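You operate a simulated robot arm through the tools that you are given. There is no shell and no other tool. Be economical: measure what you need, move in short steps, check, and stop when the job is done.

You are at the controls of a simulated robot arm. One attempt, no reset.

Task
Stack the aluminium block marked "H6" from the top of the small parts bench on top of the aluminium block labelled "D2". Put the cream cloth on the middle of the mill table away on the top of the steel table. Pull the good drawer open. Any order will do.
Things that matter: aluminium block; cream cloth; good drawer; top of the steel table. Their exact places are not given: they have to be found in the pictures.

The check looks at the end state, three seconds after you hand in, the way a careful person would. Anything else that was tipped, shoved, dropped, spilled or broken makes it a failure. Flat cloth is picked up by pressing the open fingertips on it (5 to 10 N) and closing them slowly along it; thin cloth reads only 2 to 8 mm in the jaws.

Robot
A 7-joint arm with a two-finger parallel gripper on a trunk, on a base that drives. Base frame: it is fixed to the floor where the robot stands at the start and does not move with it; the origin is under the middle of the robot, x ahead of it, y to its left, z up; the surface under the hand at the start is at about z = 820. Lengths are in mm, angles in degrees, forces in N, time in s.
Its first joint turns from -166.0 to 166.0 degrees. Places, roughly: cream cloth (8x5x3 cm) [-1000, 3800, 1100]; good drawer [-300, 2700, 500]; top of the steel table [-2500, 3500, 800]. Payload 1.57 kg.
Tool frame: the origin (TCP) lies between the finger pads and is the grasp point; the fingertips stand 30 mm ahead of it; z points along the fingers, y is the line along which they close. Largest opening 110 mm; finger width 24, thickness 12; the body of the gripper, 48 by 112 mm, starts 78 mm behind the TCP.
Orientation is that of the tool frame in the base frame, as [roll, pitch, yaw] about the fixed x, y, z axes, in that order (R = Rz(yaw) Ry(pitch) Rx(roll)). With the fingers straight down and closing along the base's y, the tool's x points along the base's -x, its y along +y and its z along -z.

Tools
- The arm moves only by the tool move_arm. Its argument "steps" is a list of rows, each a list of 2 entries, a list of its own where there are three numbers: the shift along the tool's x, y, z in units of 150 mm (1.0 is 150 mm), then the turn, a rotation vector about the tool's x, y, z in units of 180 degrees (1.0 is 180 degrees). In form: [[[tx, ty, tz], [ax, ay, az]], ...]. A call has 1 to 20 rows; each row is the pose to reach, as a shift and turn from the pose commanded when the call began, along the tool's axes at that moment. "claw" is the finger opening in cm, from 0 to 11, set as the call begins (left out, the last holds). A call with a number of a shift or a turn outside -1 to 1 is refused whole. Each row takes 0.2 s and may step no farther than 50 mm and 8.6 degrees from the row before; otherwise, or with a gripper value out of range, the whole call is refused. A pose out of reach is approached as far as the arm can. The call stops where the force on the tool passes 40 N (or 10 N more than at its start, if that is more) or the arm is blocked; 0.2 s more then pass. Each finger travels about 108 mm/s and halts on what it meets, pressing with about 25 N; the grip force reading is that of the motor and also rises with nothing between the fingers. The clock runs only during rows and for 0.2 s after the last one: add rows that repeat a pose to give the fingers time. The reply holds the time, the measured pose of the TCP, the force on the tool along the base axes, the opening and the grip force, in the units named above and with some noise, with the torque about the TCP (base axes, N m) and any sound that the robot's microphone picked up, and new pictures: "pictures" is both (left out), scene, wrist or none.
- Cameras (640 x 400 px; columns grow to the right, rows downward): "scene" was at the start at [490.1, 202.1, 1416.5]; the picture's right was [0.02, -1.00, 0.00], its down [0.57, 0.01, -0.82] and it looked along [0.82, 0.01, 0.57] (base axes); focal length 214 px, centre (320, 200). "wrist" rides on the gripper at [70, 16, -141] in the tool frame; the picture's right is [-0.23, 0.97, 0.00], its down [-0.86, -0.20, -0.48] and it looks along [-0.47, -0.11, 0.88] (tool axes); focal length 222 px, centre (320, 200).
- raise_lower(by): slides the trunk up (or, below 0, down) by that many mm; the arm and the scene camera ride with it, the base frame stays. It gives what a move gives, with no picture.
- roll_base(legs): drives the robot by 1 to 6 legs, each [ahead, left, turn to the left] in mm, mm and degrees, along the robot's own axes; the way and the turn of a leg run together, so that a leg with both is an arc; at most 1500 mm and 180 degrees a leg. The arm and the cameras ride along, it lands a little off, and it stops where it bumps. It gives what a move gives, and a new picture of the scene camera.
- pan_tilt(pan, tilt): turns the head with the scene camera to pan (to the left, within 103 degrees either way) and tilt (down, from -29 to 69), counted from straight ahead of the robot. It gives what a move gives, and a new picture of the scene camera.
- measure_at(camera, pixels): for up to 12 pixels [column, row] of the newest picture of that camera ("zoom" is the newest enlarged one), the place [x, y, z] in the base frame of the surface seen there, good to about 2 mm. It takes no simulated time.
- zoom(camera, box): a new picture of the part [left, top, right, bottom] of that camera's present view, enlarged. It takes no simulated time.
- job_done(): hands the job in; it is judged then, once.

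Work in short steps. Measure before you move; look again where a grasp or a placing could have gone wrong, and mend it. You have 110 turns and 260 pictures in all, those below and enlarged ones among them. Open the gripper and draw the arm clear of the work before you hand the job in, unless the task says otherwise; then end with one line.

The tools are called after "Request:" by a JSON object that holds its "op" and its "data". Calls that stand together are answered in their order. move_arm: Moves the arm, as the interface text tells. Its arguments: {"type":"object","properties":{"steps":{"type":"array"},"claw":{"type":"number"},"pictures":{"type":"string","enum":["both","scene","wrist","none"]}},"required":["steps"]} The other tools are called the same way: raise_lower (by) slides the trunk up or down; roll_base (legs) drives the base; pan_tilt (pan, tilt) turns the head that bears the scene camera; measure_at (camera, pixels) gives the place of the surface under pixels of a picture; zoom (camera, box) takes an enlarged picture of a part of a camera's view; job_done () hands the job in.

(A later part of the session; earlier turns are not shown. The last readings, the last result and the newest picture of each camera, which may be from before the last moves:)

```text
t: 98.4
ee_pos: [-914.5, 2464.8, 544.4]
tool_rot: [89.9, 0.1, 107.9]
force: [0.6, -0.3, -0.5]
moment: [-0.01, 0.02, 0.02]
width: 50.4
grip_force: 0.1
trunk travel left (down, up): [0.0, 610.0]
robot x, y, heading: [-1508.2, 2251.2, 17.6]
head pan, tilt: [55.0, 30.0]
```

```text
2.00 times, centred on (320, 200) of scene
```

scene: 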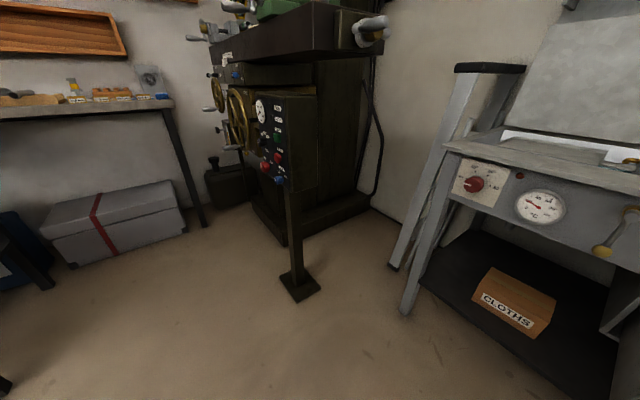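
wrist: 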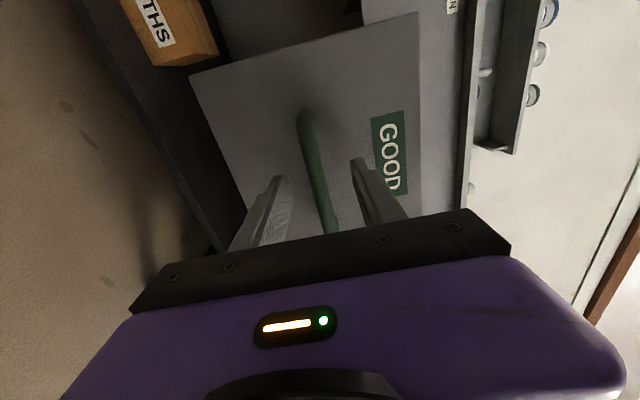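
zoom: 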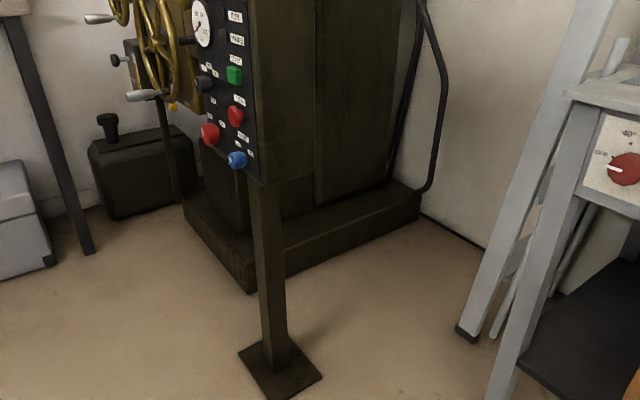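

Trunk steps are limited to 400; I raise in two steps and look again.

Request:
{"op": "raise_lower", "data": {"by": 400}}

Request:
{"op": "raise_lower", "data": {"by": 205}}

Request:
{"op": "pan_tilt", "data": {"pan": 60, "tilt": 30}}

Request:
{"op": "zoom", "data": {"camera": "scene", "box": [240, 80, 480, 230]}}

```text
t: 102.2
ee_pos: [-913.6, 2463.9, 944.2]
tool_rot: [89.9, 0.1, 107.8]
force: [0.0, 0.6, 0.1]
moment: [0.01, -0.02, 0.01]
width: 50.3
grip_force: 0.2
trunk travel left (down, up): [-400.0, 210.0]
robot x, y, heading: [-1510.9, 2253.8, 17.6]
head pan, tilt: [55.0, 30.0]
```

```text
t: 104.4
ee_pos: [-914.9, 2464.5, 1150.0]
tool_rot: [89.8, 0.0, 107.8]
force: [-0.2, 0.4, 0.6]
moment: [0.02, 0.01, -0.01]
width: 50.2
grip_force: 0.0
trunk travel left (down, up): [-605.0, 5.0]
robot x, y, heading: [-1508.4, 2253.9, 17.8]
head pan, tilt: [55.0, 30.0]
```

```text
t: 105.1
ee_pos: [-913.9, 2463.4, 1149.1]
tool_rot: [89.9, 0.0, 107.9]
force: [-0.2, 0.8, 0.1]
moment: [0.01, 0.04, 0.0]
width: 50.2
grip_force: 0.1
trunk travel left (down, up): [-605.0, 5.0]
robot x, y, heading: [-1507.9, 2254.8, 17.6]
head pan, tilt: [60.0, 30.0]
```

scene: 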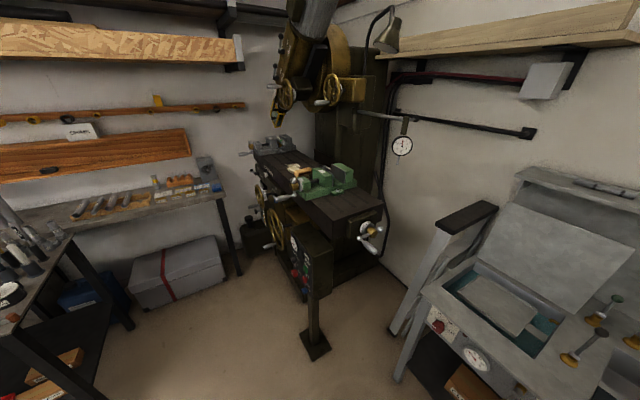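

```text
2.67 times, centred on (360, 155) of scene
```

zoom: 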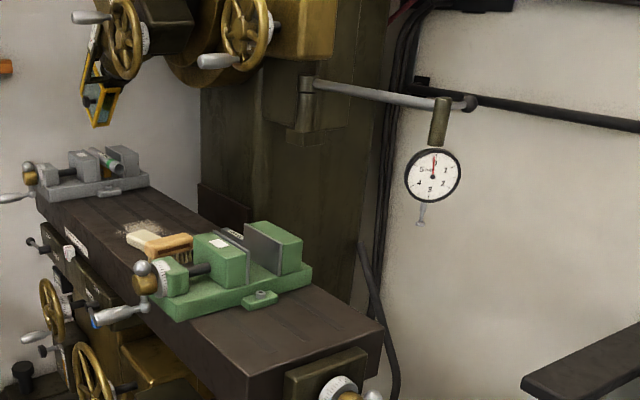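

A cream piece at zoom (145,238) lies beside an orange-handled object (170,248) between the vises. I measure these and the surroundings.

Request:
{"op": "measure_at", "data": {"camera": "zoom", "pixels": [[145, 238], [135, 235], [175, 245], [120, 250], [250, 372], [375, 325], [45, 200], [145, 283], [105, 115], [210, 250], [125, 155], [305, 110]]}}

Request:
{"op": "zoom", "data": {"camera": "scene", "box": [265, 150, 345, 200]}}

```text
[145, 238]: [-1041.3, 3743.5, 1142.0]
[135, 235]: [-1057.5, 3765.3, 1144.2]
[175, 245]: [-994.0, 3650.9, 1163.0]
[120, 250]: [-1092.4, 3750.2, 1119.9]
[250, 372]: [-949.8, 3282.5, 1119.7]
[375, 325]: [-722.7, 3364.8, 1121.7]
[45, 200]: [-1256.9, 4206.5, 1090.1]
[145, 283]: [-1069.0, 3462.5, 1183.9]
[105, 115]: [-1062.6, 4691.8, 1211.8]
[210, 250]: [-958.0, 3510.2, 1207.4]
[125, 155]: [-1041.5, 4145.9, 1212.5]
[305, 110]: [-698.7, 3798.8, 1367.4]
```

```text
8.00 times, centred on (305, 175) of scene
```

zoom: 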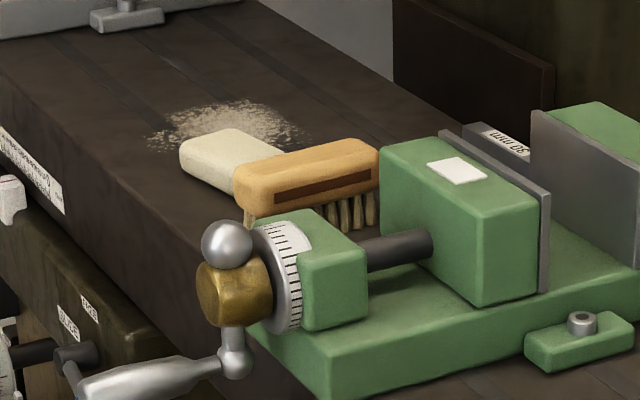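

The cream pad (8×5×3) lies at ≈[-1040,3745] beside a brush. I measure obstacles around the mill front and the head overhang before driving there.

Request:
{"op": "measure_at", "data": {"camera": "scene", "pixels": [[130, 328], [15, 330], [75, 240], [165, 310], [230, 268], [315, 345], [225, 200], [277, 110], [285, 90], [325, 95], [255, 150], [310, 20]]}}

Request:
{"op": "zoom", "data": {"camera": "scene", "box": [240, 0, 420, 120]}}

```text
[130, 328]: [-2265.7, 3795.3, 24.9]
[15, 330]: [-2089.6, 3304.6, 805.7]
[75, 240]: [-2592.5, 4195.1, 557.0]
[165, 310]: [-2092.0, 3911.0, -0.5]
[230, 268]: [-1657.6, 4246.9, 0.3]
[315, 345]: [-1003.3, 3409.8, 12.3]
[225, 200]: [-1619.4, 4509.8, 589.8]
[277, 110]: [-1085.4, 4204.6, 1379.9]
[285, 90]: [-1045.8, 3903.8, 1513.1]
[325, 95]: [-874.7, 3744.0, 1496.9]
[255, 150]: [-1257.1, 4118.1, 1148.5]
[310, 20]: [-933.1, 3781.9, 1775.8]
```

```text
3.33 times, centred on (330, 60) of scene
```

zoom: 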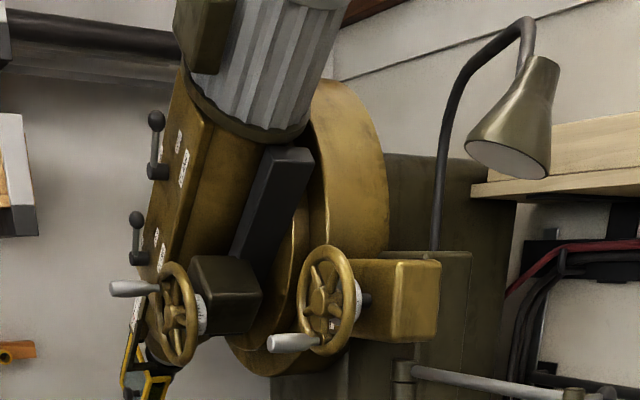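

Layout is clear: the pad is at n≈168 behind the table's front edge, mill head wheels at z≥1490 above. I roll the tool +90° about its axis (camera on top, fingers closing horizontally) before driving.

Request:
{"op": "move_arm", "data": {"steps": [[[0, 0, 0], [0, 0, 0.045]], [[0, 0, 0], [0, 0, 0.09]], [[0, 0, 0], [0, 0, 0.135]], [[0, 0, 0], [0, 0, 0.18]], [[0, 0, 0], [0, 0, 0.225]], [[0, 0, 0], [0, 0, 0.27]], [[0, 0, 0], [0, 0, 0.315]], [[0, 0, 0], [0, 0, 0.36]], [[0, 0, 0], [0, 0, 0.405]], [[0, 0, 0], [0, 0, 0.45]], [[0, 0, 0], [0, 0, 0.49]], [[0, 0, 0], [0, 0, 0.5]]], "pictures": "wrist"}}

```text
t: 107.7
ee_pos: [-914.0, 2463.1, 1150.6]
tool_rot: [4.5, -89.8, -166.7]
force: [0.3, -0.7, -0.6]
moment: [0.01, 0.05, 0.02]
width: 50.3
grip_force: 0.0
trunk travel left (down, up): [-605.0, 5.0]
robot x, y, heading: [-1508.3, 2256.9, 17.6]
head pan, tilt: [60.0, 30.0]
```

wrist: 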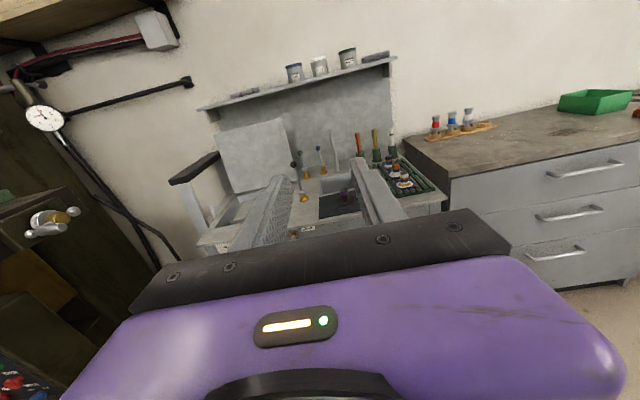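

The wrist camera is now on top. I drive sideways 720 mm left, then turn 37° left toward the mill.

Request:
{"op": "roll_base", "data": {"legs": [[0, 720, 0], [0, 0, 37.5]]}}

Request:
{"op": "pan_tilt", "data": {"pan": 0, "tilt": 35}}

```text
t: 113.4
ee_pos: [-1394.6, 3469.9, 1149.7]
tool_rot: [22.5, -89.8, -145.9]
force: [0.2, -1.4, -0.9]
moment: [-0.02, -0.01, 0.03]
width: 50.2
grip_force: 0.0
trunk travel left (down, up): [-605.0, 5.0]
robot x, y, heading: [-1728.6, 2938.8, 56.3]
head pan, tilt: [60.0, 30.0]
```

scene: 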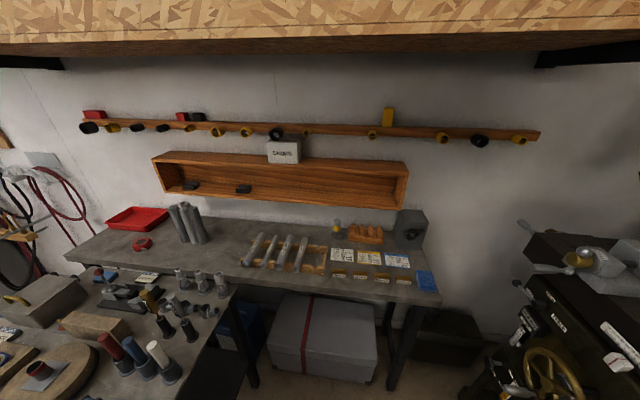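

```text
t: 114.7
ee_pos: [-1395.2, 3470.0, 1149.8]
tool_rot: [23.0, -89.7, -146.5]
force: [0.6, 0.3, -0.5]
moment: [0.03, 0.0, -0.01]
width: 50.1
grip_force: 0.1
trunk travel left (down, up): [-605.0, 5.0]
robot x, y, heading: [-1726.0, 2939.0, 56.3]
head pan, tilt: [0.0, 35.0]
```

scene: 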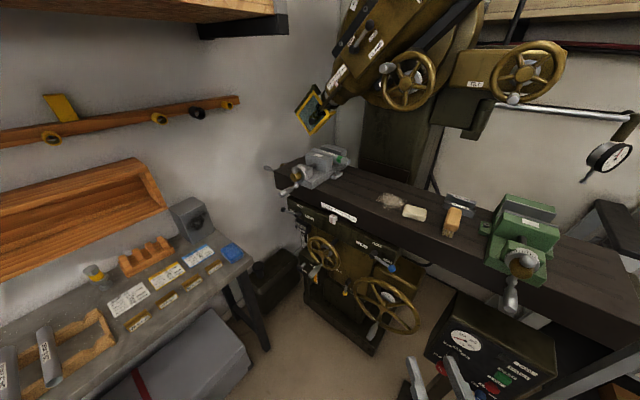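

Clear view: pad at (414,212), brush at (453,220). I zoom and measure.

Request:
{"op": "zoom", "data": {"camera": "scene", "box": [370, 180, 490, 255]}}

Request:
{"op": "measure_at", "data": {"camera": "scene", "pixels": [[418, 303], [320, 255], [515, 300], [408, 80], [313, 110], [520, 90], [455, 115], [380, 235], [520, 260]]}}

```text
5.33 times, centred on (430, 218) of scene
```

zoom: 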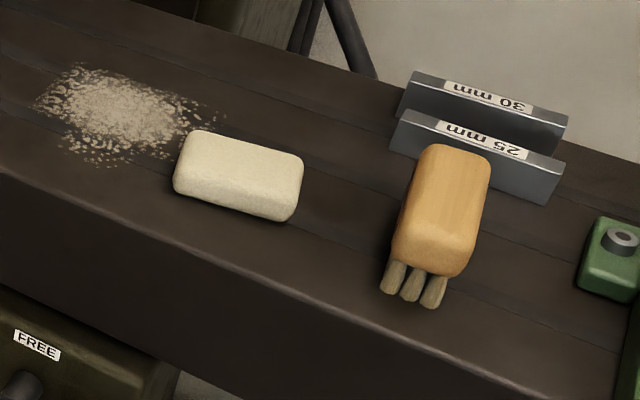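

```text
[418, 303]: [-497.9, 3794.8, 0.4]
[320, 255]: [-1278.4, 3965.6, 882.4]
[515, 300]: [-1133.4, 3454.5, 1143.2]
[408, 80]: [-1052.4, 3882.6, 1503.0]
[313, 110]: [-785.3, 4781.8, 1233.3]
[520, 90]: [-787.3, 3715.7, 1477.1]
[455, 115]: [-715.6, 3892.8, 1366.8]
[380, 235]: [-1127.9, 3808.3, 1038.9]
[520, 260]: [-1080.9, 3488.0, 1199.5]
```

Request:
{"op": "measure_at", "data": {"camera": "zoom", "pixels": [[200, 137], [298, 158], [290, 190], [185, 175], [240, 165], [180, 195], [285, 215], [345, 215], [415, 220], [440, 160], [110, 110], [230, 225]]}}

```text
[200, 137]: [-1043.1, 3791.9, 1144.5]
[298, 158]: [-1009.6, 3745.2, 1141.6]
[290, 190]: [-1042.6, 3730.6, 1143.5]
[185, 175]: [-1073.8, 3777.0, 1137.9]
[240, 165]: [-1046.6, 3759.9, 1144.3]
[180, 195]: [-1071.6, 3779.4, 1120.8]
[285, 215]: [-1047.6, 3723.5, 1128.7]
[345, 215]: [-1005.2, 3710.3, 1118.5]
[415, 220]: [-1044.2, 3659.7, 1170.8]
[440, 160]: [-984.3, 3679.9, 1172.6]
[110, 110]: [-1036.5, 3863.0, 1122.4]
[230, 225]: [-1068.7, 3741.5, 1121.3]
```

Pad top centre ≈[-1043,3760,1145], long axis ≈125°, table z≈1120; the brush is ~65 mm off its end. I drive 220 mm closer toward it.

Request:
{"op": "roll_base", "data": {"legs": [[219, -23, 0]]}}

Request:
{"op": "move_arm", "data": {"steps": [[[0, 0, 0], [-0.039, 0, 0]], [[0, 0, 0], [-0.078, 0, 0]], [[0, 0, 0], [-0.117, 0, 0]], [[0, 0, 0], [-0.117, 0, 0]]], "pictures": "scene", "claw": 10.5}}

```text
t: 116.4
ee_pos: [-1251.0, 3639.8, 1149.9]
tool_rot: [22.8, -89.7, -146.5]
force: [-0.4, -0.5, 0.5]
moment: [-0.02, 0.0, 0.04]
width: 49.9
grip_force: 0.0
trunk travel left (down, up): [-605.0, 5.0]
robot x, y, heading: [-1587.1, 3112.0, 56.0]
head pan, tilt: [0.0, 35.0]
```

scene: 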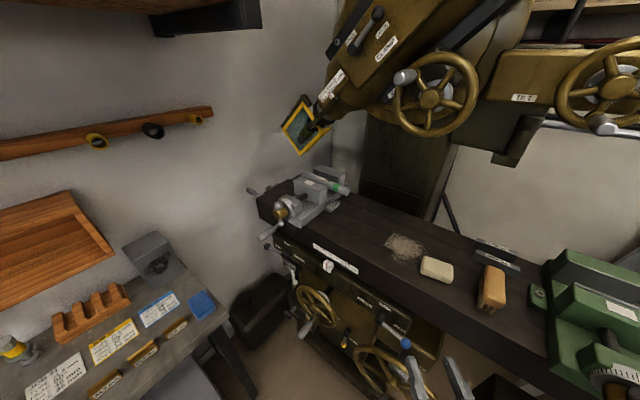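

```text
t: 117.4
ee_pos: [-1250.3, 3639.3, 1150.9]
tool_rot: [5.4, -89.8, -150.3]
force: [0.2, 0.8, -0.4]
moment: [-0.01, -0.01, 0.01]
width: 105.0
grip_force: 0.1
trunk travel left (down, up): [-605.0, 5.0]
robot x, y, heading: [-1584.3, 3105.2, 56.3]
head pan, tilt: [0.0, 35.0]
```

scene: 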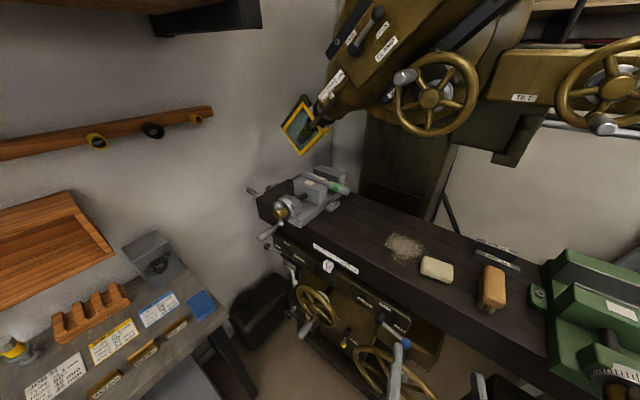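

I re-measure the pad from here and raise the tool 100 mm while tilting it 60° down.

Request:
{"op": "zoom", "data": {"camera": "scene", "box": [390, 230, 530, 320]}}

Request:
{"op": "move_arm", "data": {"steps": [[[0.2, 0, 0], [0, 0, 0]], [[0.4, 0, 0], [0, -0.04, 0]], [[0.6, 0, 0], [0, -0.08, 0]], [[0.67, 0, 0], [0, -0.12, 0]], [[0.67, 0, 0], [0, -0.16, 0]], [[0.67, 0, 0], [0, -0.2, 0]], [[0.67, 0, 0], [0, -0.24, 0]], [[0.67, 0, 0], [0, -0.28, 0]], [[0.67, 0, 0], [0, -0.32, 0]], [[0.67, 0, 0], [0, -0.333, 0]]]}}

```text
4.44 times, centred on (460, 275) of scene
```

zoom: 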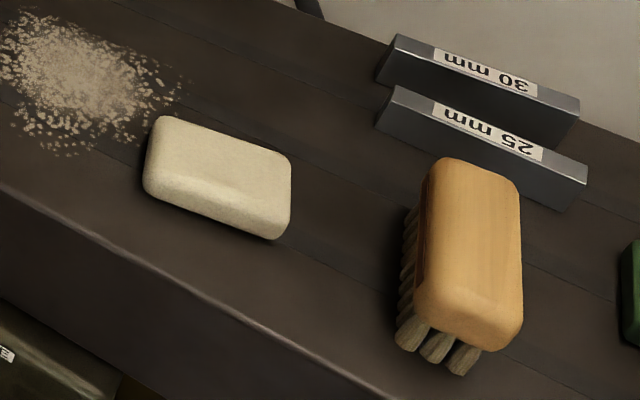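

```text
t: 119.6
ee_pos: [-1228.0, 3703.1, 1252.7]
tool_rot: [179.6, -30.1, 35.5]
force: [-0.4, 0.2, 0.0]
moment: [-0.02, 0.01, -0.01]
width: 105.1
grip_force: 0.0
out of reach, approached as far as the arm can: row 2, 3, 4, 5, 6, 7, 8, 9, 10
trunk travel left (down, up): [-605.0, 5.0]
robot x, y, heading: [-1583.3, 3104.8, 56.0]
head pan, tilt: [0.0, 35.0]
```

scene: 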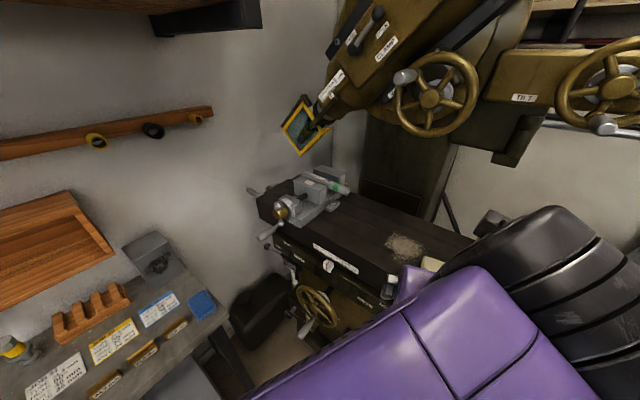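
wrist: 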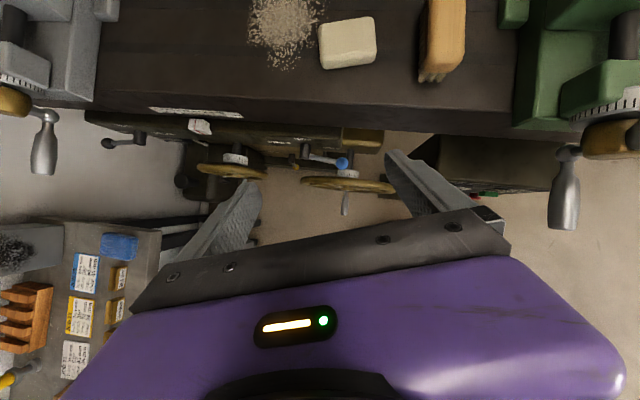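

The tool is tilted as wanted and sees the pad at (347,43). I zoom there and measure.

Request:
{"op": "zoom", "data": {"camera": "wrist", "box": [290, 0, 490, 110]}}

Request:
{"op": "measure_at", "data": {"camera": "wrist", "pixels": [[321, 26], [372, 20], [373, 58], [327, 66], [348, 40], [322, 68], [376, 60], [430, 78], [425, 20], [400, 60], [377, 17], [345, 68]]}}

```text
3.20 times, centred on (390, 55) of wrist
```

zoom: 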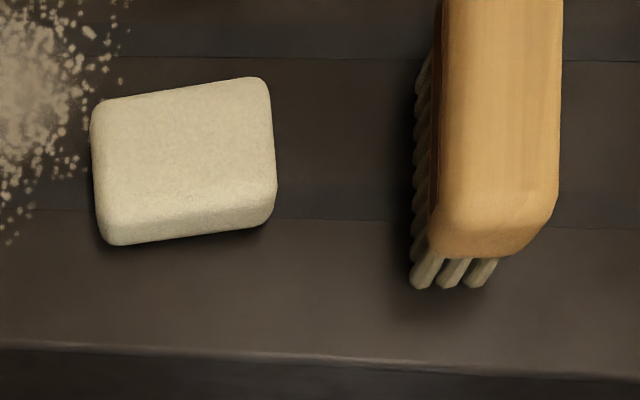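

```text
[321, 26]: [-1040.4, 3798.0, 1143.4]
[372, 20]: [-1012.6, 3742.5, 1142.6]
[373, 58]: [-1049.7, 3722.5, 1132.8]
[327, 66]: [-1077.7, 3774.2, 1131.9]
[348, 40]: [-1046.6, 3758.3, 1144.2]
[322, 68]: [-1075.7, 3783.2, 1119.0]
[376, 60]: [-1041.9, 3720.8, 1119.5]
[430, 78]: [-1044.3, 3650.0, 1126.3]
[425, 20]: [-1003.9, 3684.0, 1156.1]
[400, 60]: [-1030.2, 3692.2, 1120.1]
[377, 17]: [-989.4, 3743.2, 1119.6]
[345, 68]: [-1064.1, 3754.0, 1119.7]
```

Pad centre ≈[-1045,3759], long axis ≈119°. I rotate 5.5° and move above it (TCP z≈1213).

Request:
{"op": "move_arm", "data": {"steps": [[[0.2, 0.09, 0.19], [-0.007, 0, 0.013]], [[0.42, 0.19, 0.38], [-0.0153, 0, 0.0265]], [[0.63, 0.29, 0.58], [-0.0153, 0, 0.0265]], [[0.841, 0.397, 0.793], [-0.0153, 0, 0.0265]], [[0.841, 0.397, 0.793], [-0.0153, 0, 0.0265]]]}}

```text
t: 120.8
ee_pos: [-1057.0, 3754.6, 1215.1]
tool_rot: [-179.9, -30.3, 29.7]
force: [0.1, -0.6, -0.4]
moment: [0.01, 0.03, -0.02]
width: 104.9
grip_force: 0.1
trunk travel left (down, up): [-605.0, 5.0]
robot x, y, heading: [-1584.8, 3108.4, 55.9]
head pan, tilt: [0.0, 35.0]
```

scene: 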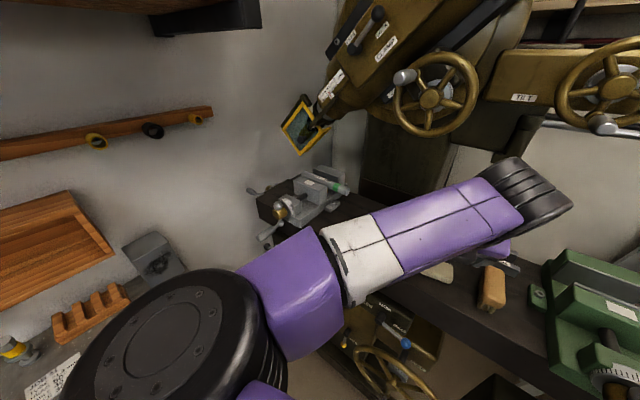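
wrist: 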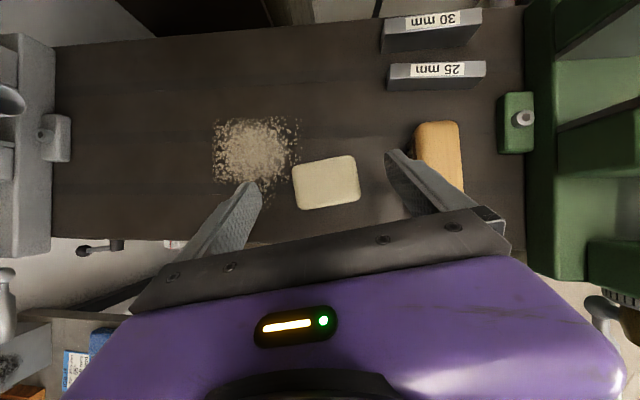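

Aligned with the pad. I measure its ends and the brush's near side to choose the claw width.

Request:
{"op": "measure_at", "data": {"camera": "wrist", "pixels": [[294, 185], [358, 175], [327, 180], [300, 205], [352, 200], [420, 150], [422, 180], [415, 130], [330, 160], [330, 203]]}}

```text
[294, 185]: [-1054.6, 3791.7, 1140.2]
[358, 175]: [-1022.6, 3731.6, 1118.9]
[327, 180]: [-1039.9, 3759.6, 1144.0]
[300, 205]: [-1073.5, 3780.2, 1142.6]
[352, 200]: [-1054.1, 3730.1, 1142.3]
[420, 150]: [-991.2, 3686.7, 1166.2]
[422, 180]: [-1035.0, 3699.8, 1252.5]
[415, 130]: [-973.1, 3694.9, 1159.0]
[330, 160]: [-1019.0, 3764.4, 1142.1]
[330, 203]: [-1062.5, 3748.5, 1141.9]
```

Pad spans ±34 mm about the TCP; the brush is 90 mm away. I set the claw to 9 cm and descend vertically to TCP z≈1155.

Request:
{"op": "move_arm", "data": {"steps": [[[0, 0.013, 0], [0, 0, 0]], [[-0.06, 0.013, 0.12], [0, 0, 0]], [[-0.13, 0.013, 0.25], [0, 0, 0]], [[-0.17, 0.013, 0.33], [0, 0, 0]], [[-0.185, 0.013, 0.358], [0, 0, 0]], [[-0.185, 0.013, 0.358], [0, 0, 0]]], "claw": 9}}

```text
t: 122.2
ee_pos: [-1055.1, 3753.5, 1159.1]
tool_rot: [-179.9, -30.4, 29.7]
force: [0.2, -0.5, 0.7]
moment: [0.01, 0.01, 0.02]
width: 89.9
grip_force: 0.0
trunk travel left (down, up): [-605.0, 5.0]
robot x, y, heading: [-1580.4, 3107.8, 55.9]
head pan, tilt: [0.0, 35.0]
```

scene: 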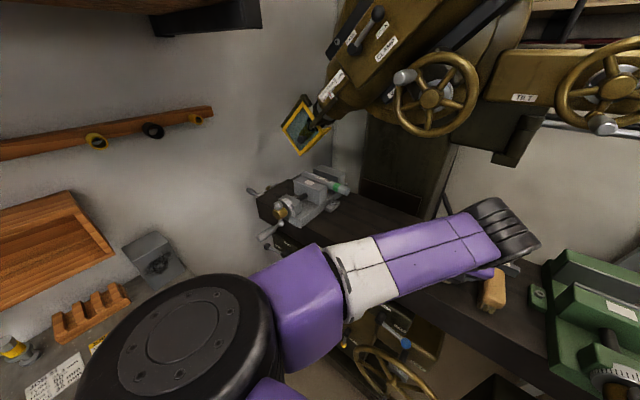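
wrist: 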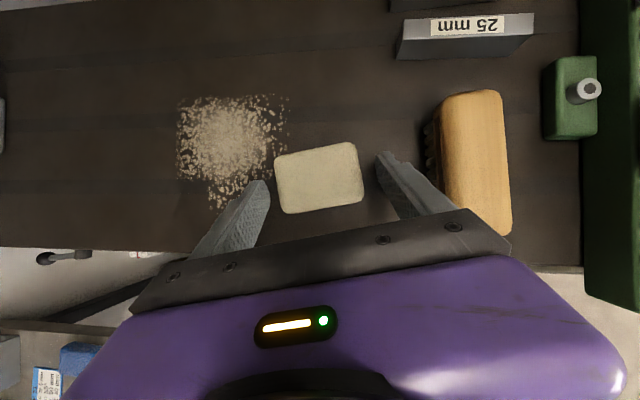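

The pad lies between the fingertips. I lower 4 mm more and close the claw.

Request:
{"op": "move_arm", "data": {"steps": [[[-0.013, 0, 0.023], [0, 0, 0]], [[-0.013, 0, 0.023], [0, 0, 0]]], "pictures": "none"}}

Request:
{"op": "move_arm", "data": {"steps": [[[0, 0, 0], [0, 0, 0]], [[0, 0, 0], [0, 0, 0]], [[0, 0, 0], [0, 0, 0]], [[0, 0, 0], [0, 0, 0]]], "claw": 4.5, "pictures": "wrist"}}

```text
t: 122.8
ee_pos: [-1054.0, 3754.7, 1155.2]
tool_rot: [-179.9, -30.3, 29.6]
force: [-0.2, -0.2, 0.2]
moment: [-0.01, 0.02, -0.02]
width: 90.0
grip_force: 0.0
trunk travel left (down, up): [-605.0, 5.0]
robot x, y, heading: [-1584.8, 3105.6, 56.1]
head pan, tilt: [0.0, 35.0]
```

```text
t: 123.8
ee_pos: [-1053.6, 3755.5, 1156.1]
tool_rot: [-180.0, -30.2, 29.6]
force: [0.7, -0.2, 0.1]
moment: [0.04, -0.02, -0.02]
width: 68.9
grip_force: 24.8
trunk travel left (down, up): [-605.0, 5.0]
robot x, y, heading: [-1585.2, 3107.0, 55.9]
head pan, tilt: [0.0, 35.0]
```

wrist: 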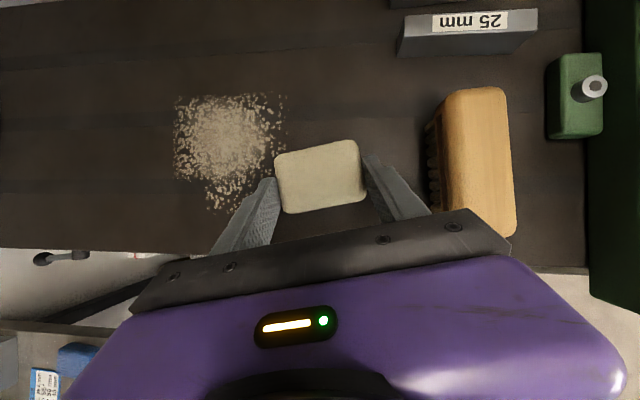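

Gripped at 68.9 mm with 25 N. I lift it 90 mm straight up.

Request:
{"op": "move_arm", "data": {"steps": [[[0.07, 0, -0.12], [0, 0, 0]], [[0.15, 0, -0.26], [0, 0, 0]], [[0.23, 0, -0.4], [0, 0, 0]], [[0.3, 0, -0.52], [0, 0, 0]], [[0.3, 0, -0.52], [0, 0, 0]]]}}

```text
t: 125.0
ee_pos: [-1053.7, 3754.3, 1245.9]
tool_rot: [180.0, -30.2, 29.7]
force: [0.4, 0.3, -0.9]
moment: [0.03, 0.02, -0.02]
width: 68.8
grip_force: 25.0
trunk travel left (down, up): [-605.0, 5.0]
robot x, y, heading: [-1583.3, 3107.6, 56.0]
head pan, tilt: [0.0, 35.0]
```

scene: 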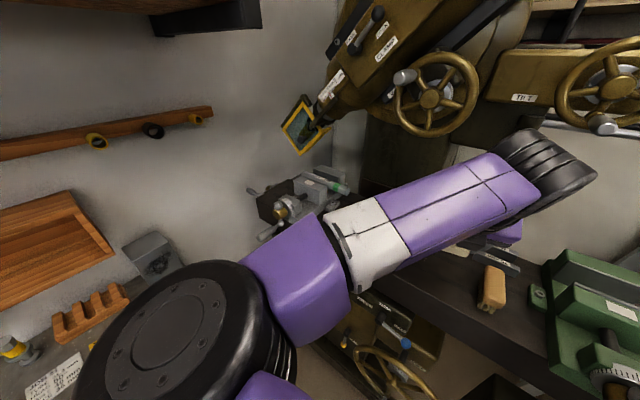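
wrist: 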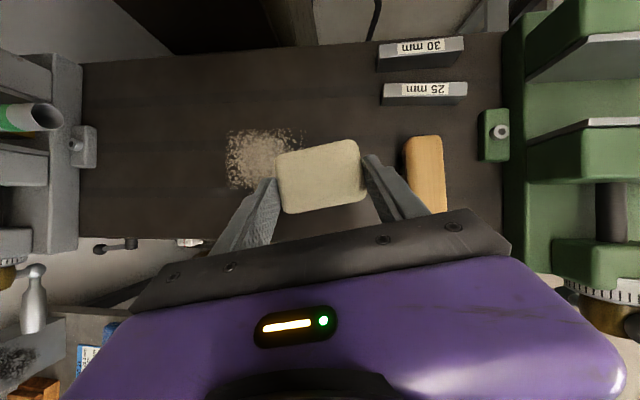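

The pad is lifted. I retract 150 mm away from the mill head, and look left at the steel table.

Request:
{"op": "move_arm", "data": {"steps": [[[-0.25, 0, -0.144], [0, 0, 0]], [[-0.5, 0, -0.289], [0, 0, 0]], [[-0.75, 0, -0.433], [0, 0, 0]], [[-0.95, 0, -0.55], [0, 0, 0]]], "pictures": "none"}}

Request:
{"op": "pan_tilt", "data": {"pan": 85, "tilt": 40}}

```text
t: 126.0
ee_pos: [-1192.6, 3681.8, 1247.9]
tool_rot: [179.9, -30.2, 29.7]
force: [0.0, 0.5, 0.4]
moment: [0.01, 0.05, 0.0]
width: 69.0
grip_force: 24.5
out of reach, approached as far as the arm can: row 4
trunk travel left (down, up): [-605.0, 5.0]
robot x, y, heading: [-1583.7, 3109.7, 56.0]
head pan, tilt: [0.0, 35.0]
```

```text
t: 127.6
ee_pos: [-1192.7, 3683.3, 1247.3]
tool_rot: [179.9, -30.2, 29.7]
force: [0.0, 0.8, -1.1]
moment: [-0.01, -0.02, 0.0]
width: 68.7
grip_force: 25.1
trunk travel left (down, up): [-605.0, 5.0]
robot x, y, heading: [-1584.7, 3105.9, 55.8]
head pan, tilt: [85.0, 40.0]
```

scene: 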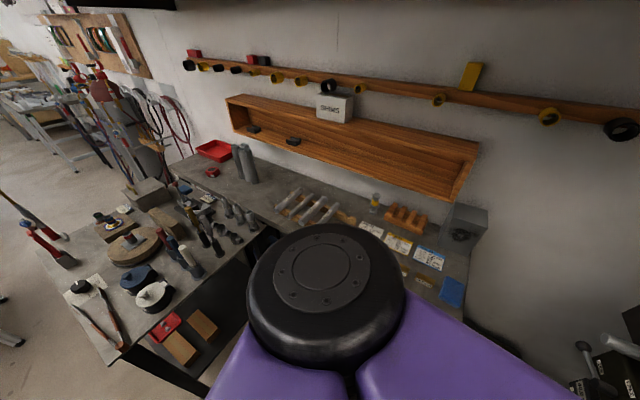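

I zoom on the dark-legged table and measure tops of both tables.

Request:
{"op": "zoom", "data": {"camera": "scene", "box": [20, 150, 290, 380]}}

Request:
{"op": "measure_at", "data": {"camera": "scene", "pixels": [[85, 270], [120, 345], [265, 235], [225, 260], [100, 285], [200, 175], [450, 270], [40, 240], [170, 195], [260, 215], [210, 275], [175, 305]]}}

```text
1.74 times, centred on (155, 265) of scene
```

zoom: 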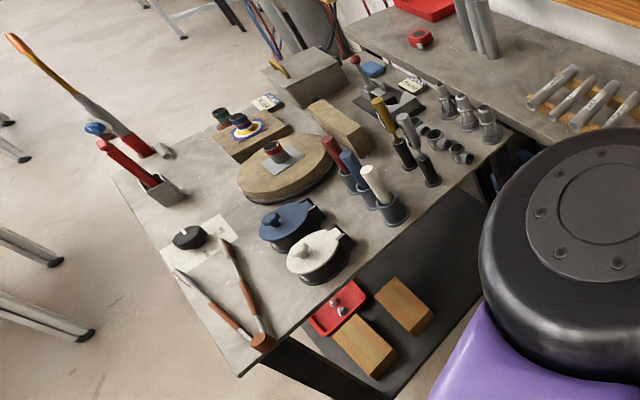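

```text
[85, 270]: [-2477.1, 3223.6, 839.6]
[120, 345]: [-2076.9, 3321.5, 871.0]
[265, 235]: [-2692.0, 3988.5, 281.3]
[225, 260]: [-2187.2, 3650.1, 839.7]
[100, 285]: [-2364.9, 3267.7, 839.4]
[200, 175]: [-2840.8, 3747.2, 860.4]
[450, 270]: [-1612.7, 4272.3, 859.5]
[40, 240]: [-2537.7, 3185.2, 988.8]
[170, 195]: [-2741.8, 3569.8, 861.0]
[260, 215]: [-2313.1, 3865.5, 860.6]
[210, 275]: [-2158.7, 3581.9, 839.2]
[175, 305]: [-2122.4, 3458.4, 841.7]
```

The cluttered dark-legged table (top z≈840, around [-2400,3500]) matches the steel table. I measure candidate free patches via zoom.

Request:
{"op": "zoom", "data": {"camera": "scene", "box": [60, 190, 180, 290]}}

Request:
{"op": "measure_at", "data": {"camera": "scene", "pixels": [[88, 250], [95, 240], [105, 250], [82, 252], [100, 232], [125, 345], [148, 325], [190, 290], [240, 245], [150, 240]]}}

```text
4.00 times, centred on (120, 240) of scene
```

zoom: 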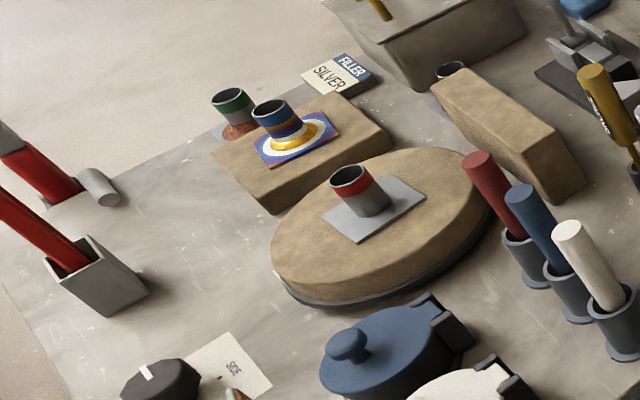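

```text
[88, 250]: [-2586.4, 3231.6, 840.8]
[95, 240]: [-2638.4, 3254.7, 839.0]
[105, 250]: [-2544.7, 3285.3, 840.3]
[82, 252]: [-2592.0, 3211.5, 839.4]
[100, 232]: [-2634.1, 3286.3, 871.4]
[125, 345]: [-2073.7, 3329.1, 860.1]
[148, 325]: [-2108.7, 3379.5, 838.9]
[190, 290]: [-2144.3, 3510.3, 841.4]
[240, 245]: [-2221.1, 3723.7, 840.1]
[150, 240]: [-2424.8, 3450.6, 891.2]
```

The best free patch is near [-2550,3240] at the table's low-u edge, best reached from the open floor side. I back off there and turn to face the table.

Request:
{"op": "roll_base", "data": {"legs": [[-476, 84, 0], [-476, 84, 0], [0, 0, 52]]}}

Request:
{"op": "pan_tilt", "data": {"pan": 15, "tilt": 40}}

```text
t: 135.1
ee_pos: [-2448.6, 3098.4, 1248.0]
tool_rot: [179.8, -30.1, 80.2]
force: [-0.2, 0.5, -0.3]
moment: [0.01, 0.01, 0.0]
width: 69.0
grip_force: 24.7
trunk travel left (down, up): [-605.0, 5.0]
robot x, y, heading: [-2252.9, 2427.9, 106.2]
head pan, tilt: [85.0, 40.0]
```

scene: 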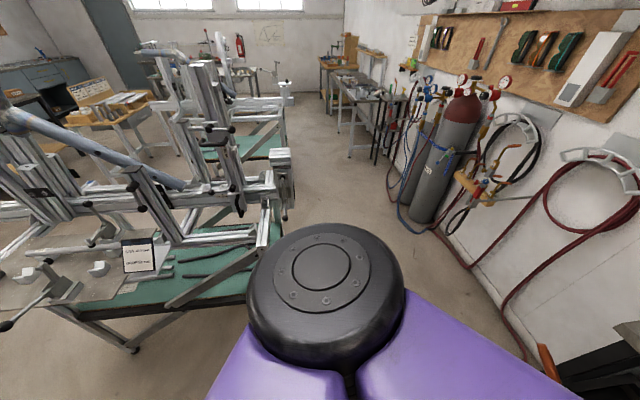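

```text
t: 136.5
ee_pos: [-2449.8, 3100.3, 1247.6]
tool_rot: [179.9, -30.1, 80.2]
force: [0.4, 0.2, 0.5]
moment: [-0.02, -0.02, 0.02]
width: 68.9
grip_force: 24.9
trunk travel left (down, up): [-605.0, 5.0]
robot x, y, heading: [-2254.3, 2431.0, 106.5]
head pan, tilt: [15.0, 40.0]
```

scene: 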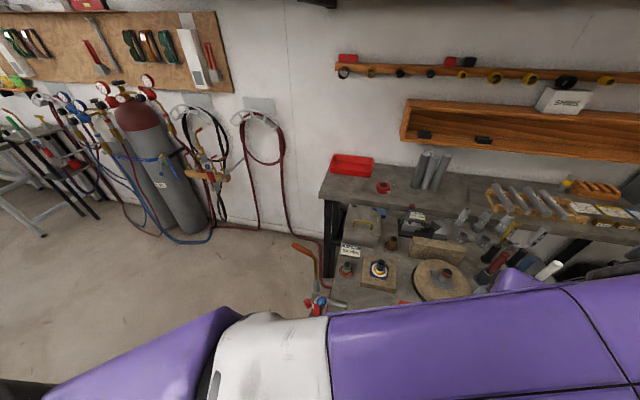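

The forearm hides the table; I look with the wrist camera.

Request:
{"op": "zoom", "data": {"camera": "wrist", "box": [0, 0, 640, 400]}}

```text
1.00 times, centred on (320, 200) of wrist (not enlarged: the box is as wide or as high as the picture)
```

zoom: 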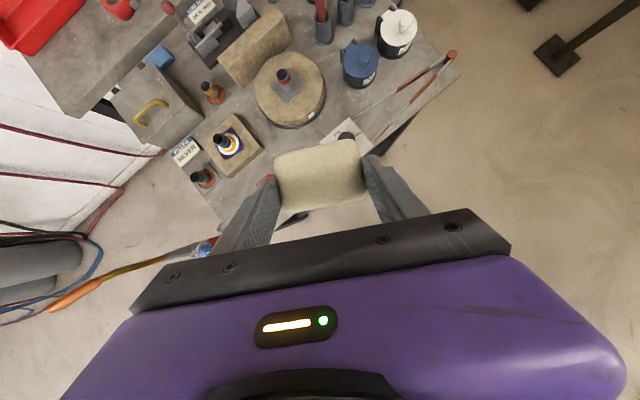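

The patch lies just under the held pad. I shift the hand 130 mm to its right (tool +y) to view it.

Request:
{"op": "move_arm", "data": {"steps": [[[0, 0.3, 0], [0, 0, 0]], [[0, 0.6, 0], [0, 0, 0]], [[0, 0.87, 0], [0, 0, 0]], [[0, 0.87, 0], [0, 0, 0]]], "pictures": "wrist"}}

```text
t: 137.5
ee_pos: [-2320.1, 3127.9, 1259.5]
tool_rot: [179.9, -30.0, 80.2]
force: [0.1, 0.5, -0.3]
moment: [-0.01, 0.05, 0.01]
width: 68.8
grip_force: 25.4
out of reach, approached as far as the arm can: row 1, 2, 3, 4
trunk travel left (down, up): [-605.0, 5.0]
robot x, y, heading: [-2257.3, 2431.4, 106.5]
head pan, tilt: [15.0, 40.0]
```

wrist: 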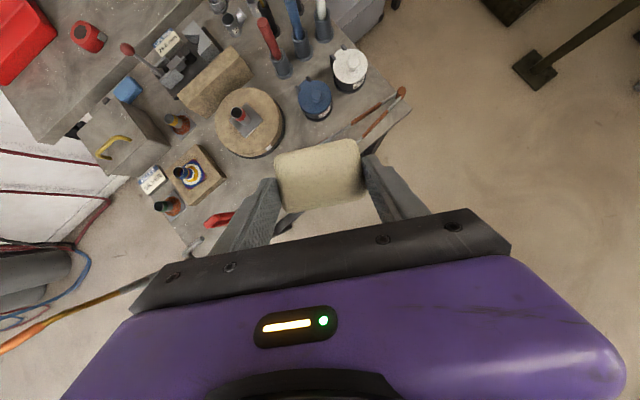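

I zoom on the area between the disc, block and red tongs.

Request:
{"op": "zoom", "data": {"camera": "wrist", "box": [150, 120, 310, 240]}}

Request:
{"op": "measure_at", "data": {"camera": "wrist", "pixels": [[230, 190], [205, 205], [245, 175], [220, 215], [255, 165], [190, 225], [180, 180], [215, 175], [238, 150], [195, 195], [300, 130], [270, 155]]}}

```text
3.33 times, centred on (230, 180) of wrist
```

zoom: 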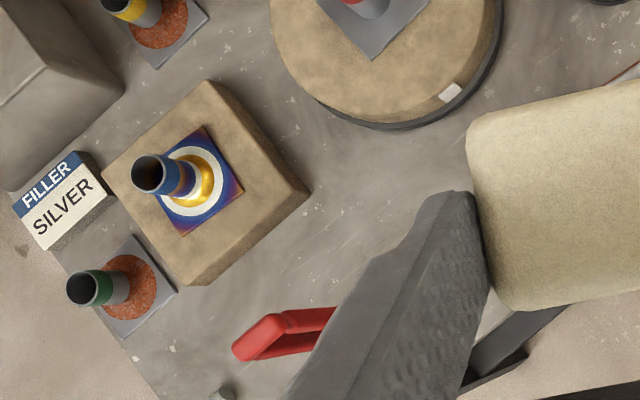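

```text
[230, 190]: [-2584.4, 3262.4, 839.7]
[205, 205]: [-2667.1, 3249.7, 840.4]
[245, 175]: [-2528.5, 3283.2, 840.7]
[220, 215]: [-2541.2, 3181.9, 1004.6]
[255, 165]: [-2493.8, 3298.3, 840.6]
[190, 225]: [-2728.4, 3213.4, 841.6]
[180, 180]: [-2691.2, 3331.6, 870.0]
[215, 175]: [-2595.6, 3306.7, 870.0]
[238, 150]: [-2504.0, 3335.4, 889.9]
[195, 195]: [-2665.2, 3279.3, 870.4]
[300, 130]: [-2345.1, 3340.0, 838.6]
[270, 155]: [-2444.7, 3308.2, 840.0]
```

Free strip between disc and tongs/paper: I choose the pad centre at ≈[-2459,3281] (n −1325, u 3880). I rotate the tool 28° so it points along 108° and move above that place.

Request:
{"op": "move_arm", "data": {"steps": [[[0.13, -0.2, 0.076], [0.0156, 0, -0.027]], [[0.26, -0.4, 0.152], [0.031, 0, -0.054]], [[0.39, -0.6, 0.228], [0.047, 0, -0.081]], [[0.52, -0.8, 0.304], [0.062, 0, -0.108]], [[0.659, -1, 0.38], [0.0778, 0, -0.1347]], [[0.659, -1, 0.38], [0.0778, 0, -0.1347]]], "pictures": "wrist"}}

```text
t: 138.9
ee_pos: [-2450.3, 3265.3, 1253.0]
tool_rot: [179.7, -30.1, 108.3]
force: [0.1, 0.5, 0.8]
moment: [0.01, 0.04, -0.01]
width: 69.0
grip_force: 25.4
trunk travel left (down, up): [-605.0, 5.0]
robot x, y, heading: [-2256.2, 2429.6, 106.7]
head pan, tilt: [15.0, 40.0]
```

wrist: 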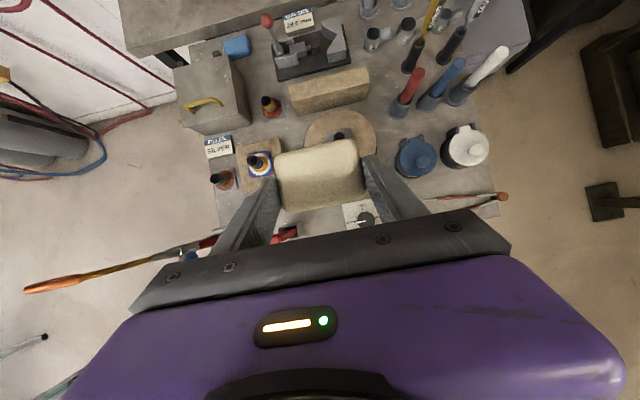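

Now square to the table. I measure the surroundings of the patch directly: disc rim, tongs, knob, block.

Request:
{"op": "measure_at", "data": {"camera": "wrist", "pixels": [[306, 130], [372, 130], [340, 113], [372, 152], [278, 160], [285, 232], [365, 217], [350, 210], [340, 208], [320, 212], [300, 212], [275, 200]]}}

Request:
{"op": "zoom", "data": {"camera": "wrist", "box": [230, 100, 410, 250]}}

```text
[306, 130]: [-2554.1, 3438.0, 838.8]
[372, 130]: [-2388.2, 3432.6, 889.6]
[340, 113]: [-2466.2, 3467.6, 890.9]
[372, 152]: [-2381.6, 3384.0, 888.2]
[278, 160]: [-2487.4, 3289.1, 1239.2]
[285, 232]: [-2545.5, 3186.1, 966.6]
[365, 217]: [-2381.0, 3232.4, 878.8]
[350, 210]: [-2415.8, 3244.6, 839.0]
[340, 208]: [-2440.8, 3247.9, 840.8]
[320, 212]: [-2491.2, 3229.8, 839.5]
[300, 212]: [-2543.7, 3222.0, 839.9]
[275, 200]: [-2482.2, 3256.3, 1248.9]
```

```text
2.67 times, centred on (320, 175) of wrist
```

zoom: 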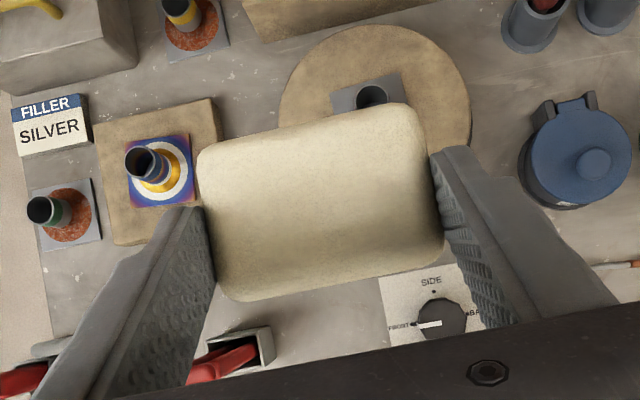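

I measure the held pad's corners now to know its offset from the TCP.

Request:
{"op": "measure_at", "data": {"camera": "zoom", "pixels": [[208, 160], [412, 112], [436, 250], [232, 292], [320, 205], [285, 330], [245, 335], [270, 355], [440, 315], [380, 290]]}}

```text
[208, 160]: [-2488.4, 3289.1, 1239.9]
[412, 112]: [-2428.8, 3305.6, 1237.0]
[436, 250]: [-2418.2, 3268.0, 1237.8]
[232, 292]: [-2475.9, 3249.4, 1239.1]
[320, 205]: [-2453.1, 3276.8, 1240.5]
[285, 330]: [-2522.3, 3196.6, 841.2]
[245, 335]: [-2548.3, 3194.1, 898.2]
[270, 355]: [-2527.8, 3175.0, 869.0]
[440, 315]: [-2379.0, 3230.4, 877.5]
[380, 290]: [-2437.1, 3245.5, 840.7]
```

Pad centre is 13 mm ahead of the TCP, its bottom 38 mm below. I shift (n −15, u −17) to the chosen spot and lower the trunk 300.

Request:
{"op": "move_arm", "data": {"steps": [[[-0.05, -0.05, -0.03], [0, 0, 0]], [[-0.098, -0.1, -0.057], [0, 0, 0]], [[-0.098, -0.1, -0.057], [0, 0, 0]]], "pictures": "none"}}

Request:
{"op": "raise_lower", "data": {"by": -290}}

Request:
{"op": "zoom", "data": {"camera": "wrist", "box": [0, 0, 640, 400]}}

```text
t: 139.7
ee_pos: [-2456.7, 3245.0, 1255.5]
tool_rot: [179.8, -30.1, 108.2]
force: [-0.1, 0.3, -0.1]
moment: [-0.01, -0.02, -0.02]
width: 69.1
grip_force: 25.2
trunk travel left (down, up): [-605.0, 5.0]
robot x, y, heading: [-2255.0, 2430.6, 106.5]
head pan, tilt: [15.0, 40.0]
```

```text
t: 142.7
ee_pos: [-2457.4, 3245.5, 965.5]
tool_rot: [179.8, -30.1, 108.2]
force: [0.2, 0.7, -0.9]
moment: [-0.01, 0.01, -0.01]
width: 68.9
grip_force: 25.2
trunk travel left (down, up): [-315.0, 295.0]
robot x, y, heading: [-2255.3, 2433.2, 106.6]
head pan, tilt: [15.0, 40.0]
```

```text
1.00 times, centred on (320, 200) of wrist (not enlarged: the box is as wide or as high as the picture)
```

zoom: 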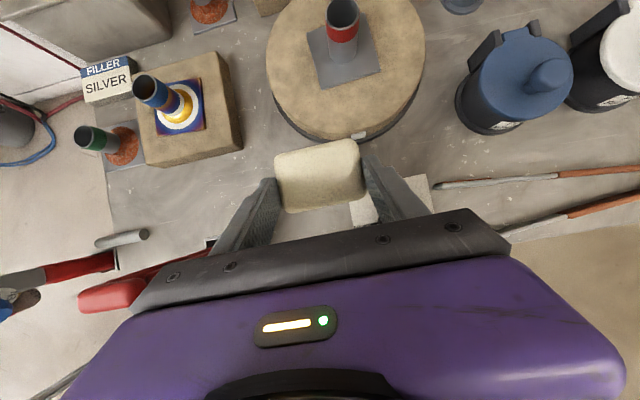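

The pad hovers over the free patch. The red tong handles at (110,293) come close to the hand's left; I measure them and the patch.

Request:
{"op": "measure_at", "data": {"camera": "wrist", "pixels": [[110, 293], [160, 272], [200, 250], [95, 265], [30, 272], [125, 238], [350, 135], [300, 125], [360, 205], [235, 150], [245, 240], [300, 160]]}}

```text
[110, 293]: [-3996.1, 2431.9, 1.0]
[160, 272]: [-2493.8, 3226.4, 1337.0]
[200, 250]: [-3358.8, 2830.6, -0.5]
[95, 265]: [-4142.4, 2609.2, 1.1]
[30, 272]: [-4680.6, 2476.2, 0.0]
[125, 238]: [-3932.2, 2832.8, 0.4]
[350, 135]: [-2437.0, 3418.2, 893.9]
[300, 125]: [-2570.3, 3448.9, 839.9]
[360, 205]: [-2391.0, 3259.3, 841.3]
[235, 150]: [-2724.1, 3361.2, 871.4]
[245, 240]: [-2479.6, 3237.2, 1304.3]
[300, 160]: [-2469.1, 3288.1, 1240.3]
```

The measurement used the older picture; I repeat on the zoom picture.

Request:
{"op": "measure_at", "data": {"camera": "zoom", "pixels": [[110, 293], [160, 272], [200, 250], [95, 265], [30, 272], [125, 238], [350, 135], [300, 125], [360, 205], [235, 150], [270, 215], [300, 160]]}}

```text
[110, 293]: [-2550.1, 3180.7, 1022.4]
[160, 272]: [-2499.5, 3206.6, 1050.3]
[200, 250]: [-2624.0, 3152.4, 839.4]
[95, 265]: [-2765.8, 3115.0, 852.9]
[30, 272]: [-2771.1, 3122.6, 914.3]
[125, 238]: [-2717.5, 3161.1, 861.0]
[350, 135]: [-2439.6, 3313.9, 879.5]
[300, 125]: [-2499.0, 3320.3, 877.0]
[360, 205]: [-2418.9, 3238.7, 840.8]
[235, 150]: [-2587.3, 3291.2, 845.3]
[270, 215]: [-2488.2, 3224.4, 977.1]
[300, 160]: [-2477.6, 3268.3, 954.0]
```

Clearances are fine (tongs ≥40 mm from the hand, disc rim 25 mm beyond). I descend to just above the table.

Request:
{"op": "move_arm", "data": {"steps": [[[-0.08, 0, 0.139], [0, 0, 0]], [[-0.16, 0, 0.277], [0, 0, 0]], [[-0.23, 0, 0.398], [0, 0, 0]], [[-0.267, 0, 0.462], [0, 0, 0]], [[-0.267, 0, 0.462], [0, 0, 0]]]}}

```text
t: 143.9
ee_pos: [-2457.1, 3245.6, 883.2]
tool_rot: [179.8, -30.2, 108.2]
force: [0.1, 0.0, -0.8]
moment: [-0.03, -0.03, 0.01]
width: 68.9
grip_force: 25.6
trunk travel left (down, up): [-315.0, 295.0]
robot x, y, heading: [-2255.0, 2432.4, 106.2]
head pan, tilt: [15.0, 40.0]
```

scene: 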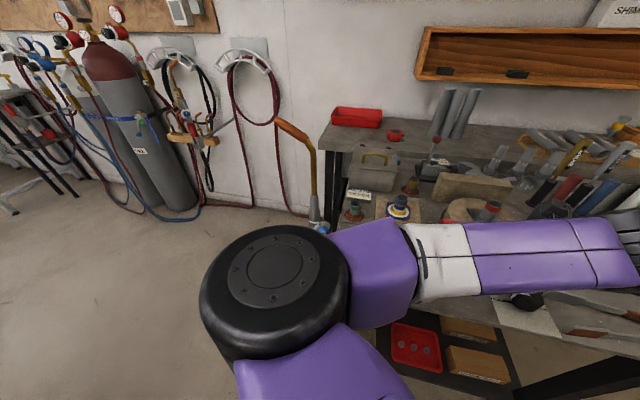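
wrist: 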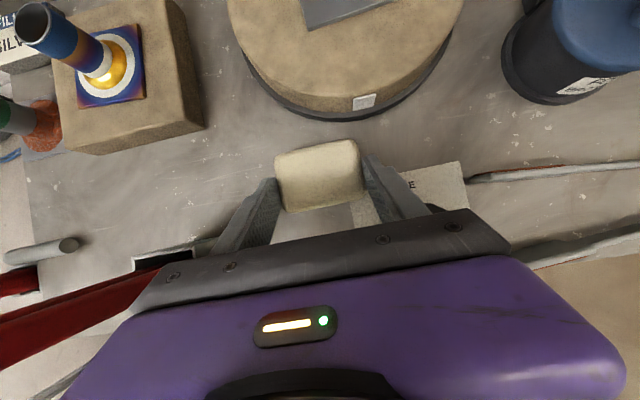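

No contact yet. I lower 5 mm further and check force.

Request:
{"op": "move_arm", "data": {"steps": [[[-0.008, 0, 0.014], [0, 0, 0]], [[-0.016, 0, 0.028], [0, 0, 0]], [[-0.016, 0, 0.028], [0, 0, 0]]], "pictures": "wrist"}}

```text
t: 144.7
ee_pos: [-2456.7, 3245.1, 880.6]
tool_rot: [179.8, -30.1, 108.1]
force: [-0.4, 0.3, 0.0]
moment: [0.0, 0.0, -0.01]
width: 68.7
grip_force: 25.5
trunk travel left (down, up): [-315.0, 295.0]
robot x, y, heading: [-2254.7, 2430.8, 106.3]
head pan, tilt: [15.0, 40.0]
```

wrist: 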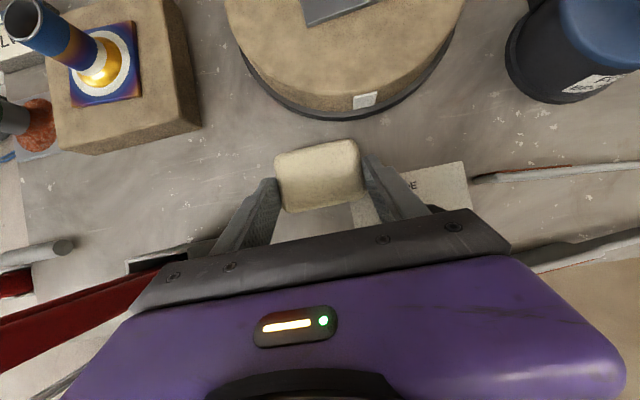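

Still free (880.6). I lower 4 mm more in fine steps.

Request:
{"op": "move_arm", "data": {"steps": [[[-0.005, 0, 0.009], [0, 0, 0]], [[-0.01, 0, 0.017], [0, 0, 0]], [[-0.014, 0, 0.024], [0, 0, 0]], [[-0.014, 0, 0.024], [0, 0, 0]]], "pictures": "none"}}

```text
t: 145.7
ee_pos: [-2455.2, 3244.5, 875.6]
tool_rot: [179.8, -30.1, 108.3]
force: [-1.2, 0.0, 0.0]
moment: [0.01, 0.06, 0.02]
width: 69.0
grip_force: 24.8
trunk travel left (down, up): [-315.0, 295.0]
robot x, y, heading: [-2254.1, 2429.6, 106.6]
head pan, tilt: [15.0, 40.0]
```

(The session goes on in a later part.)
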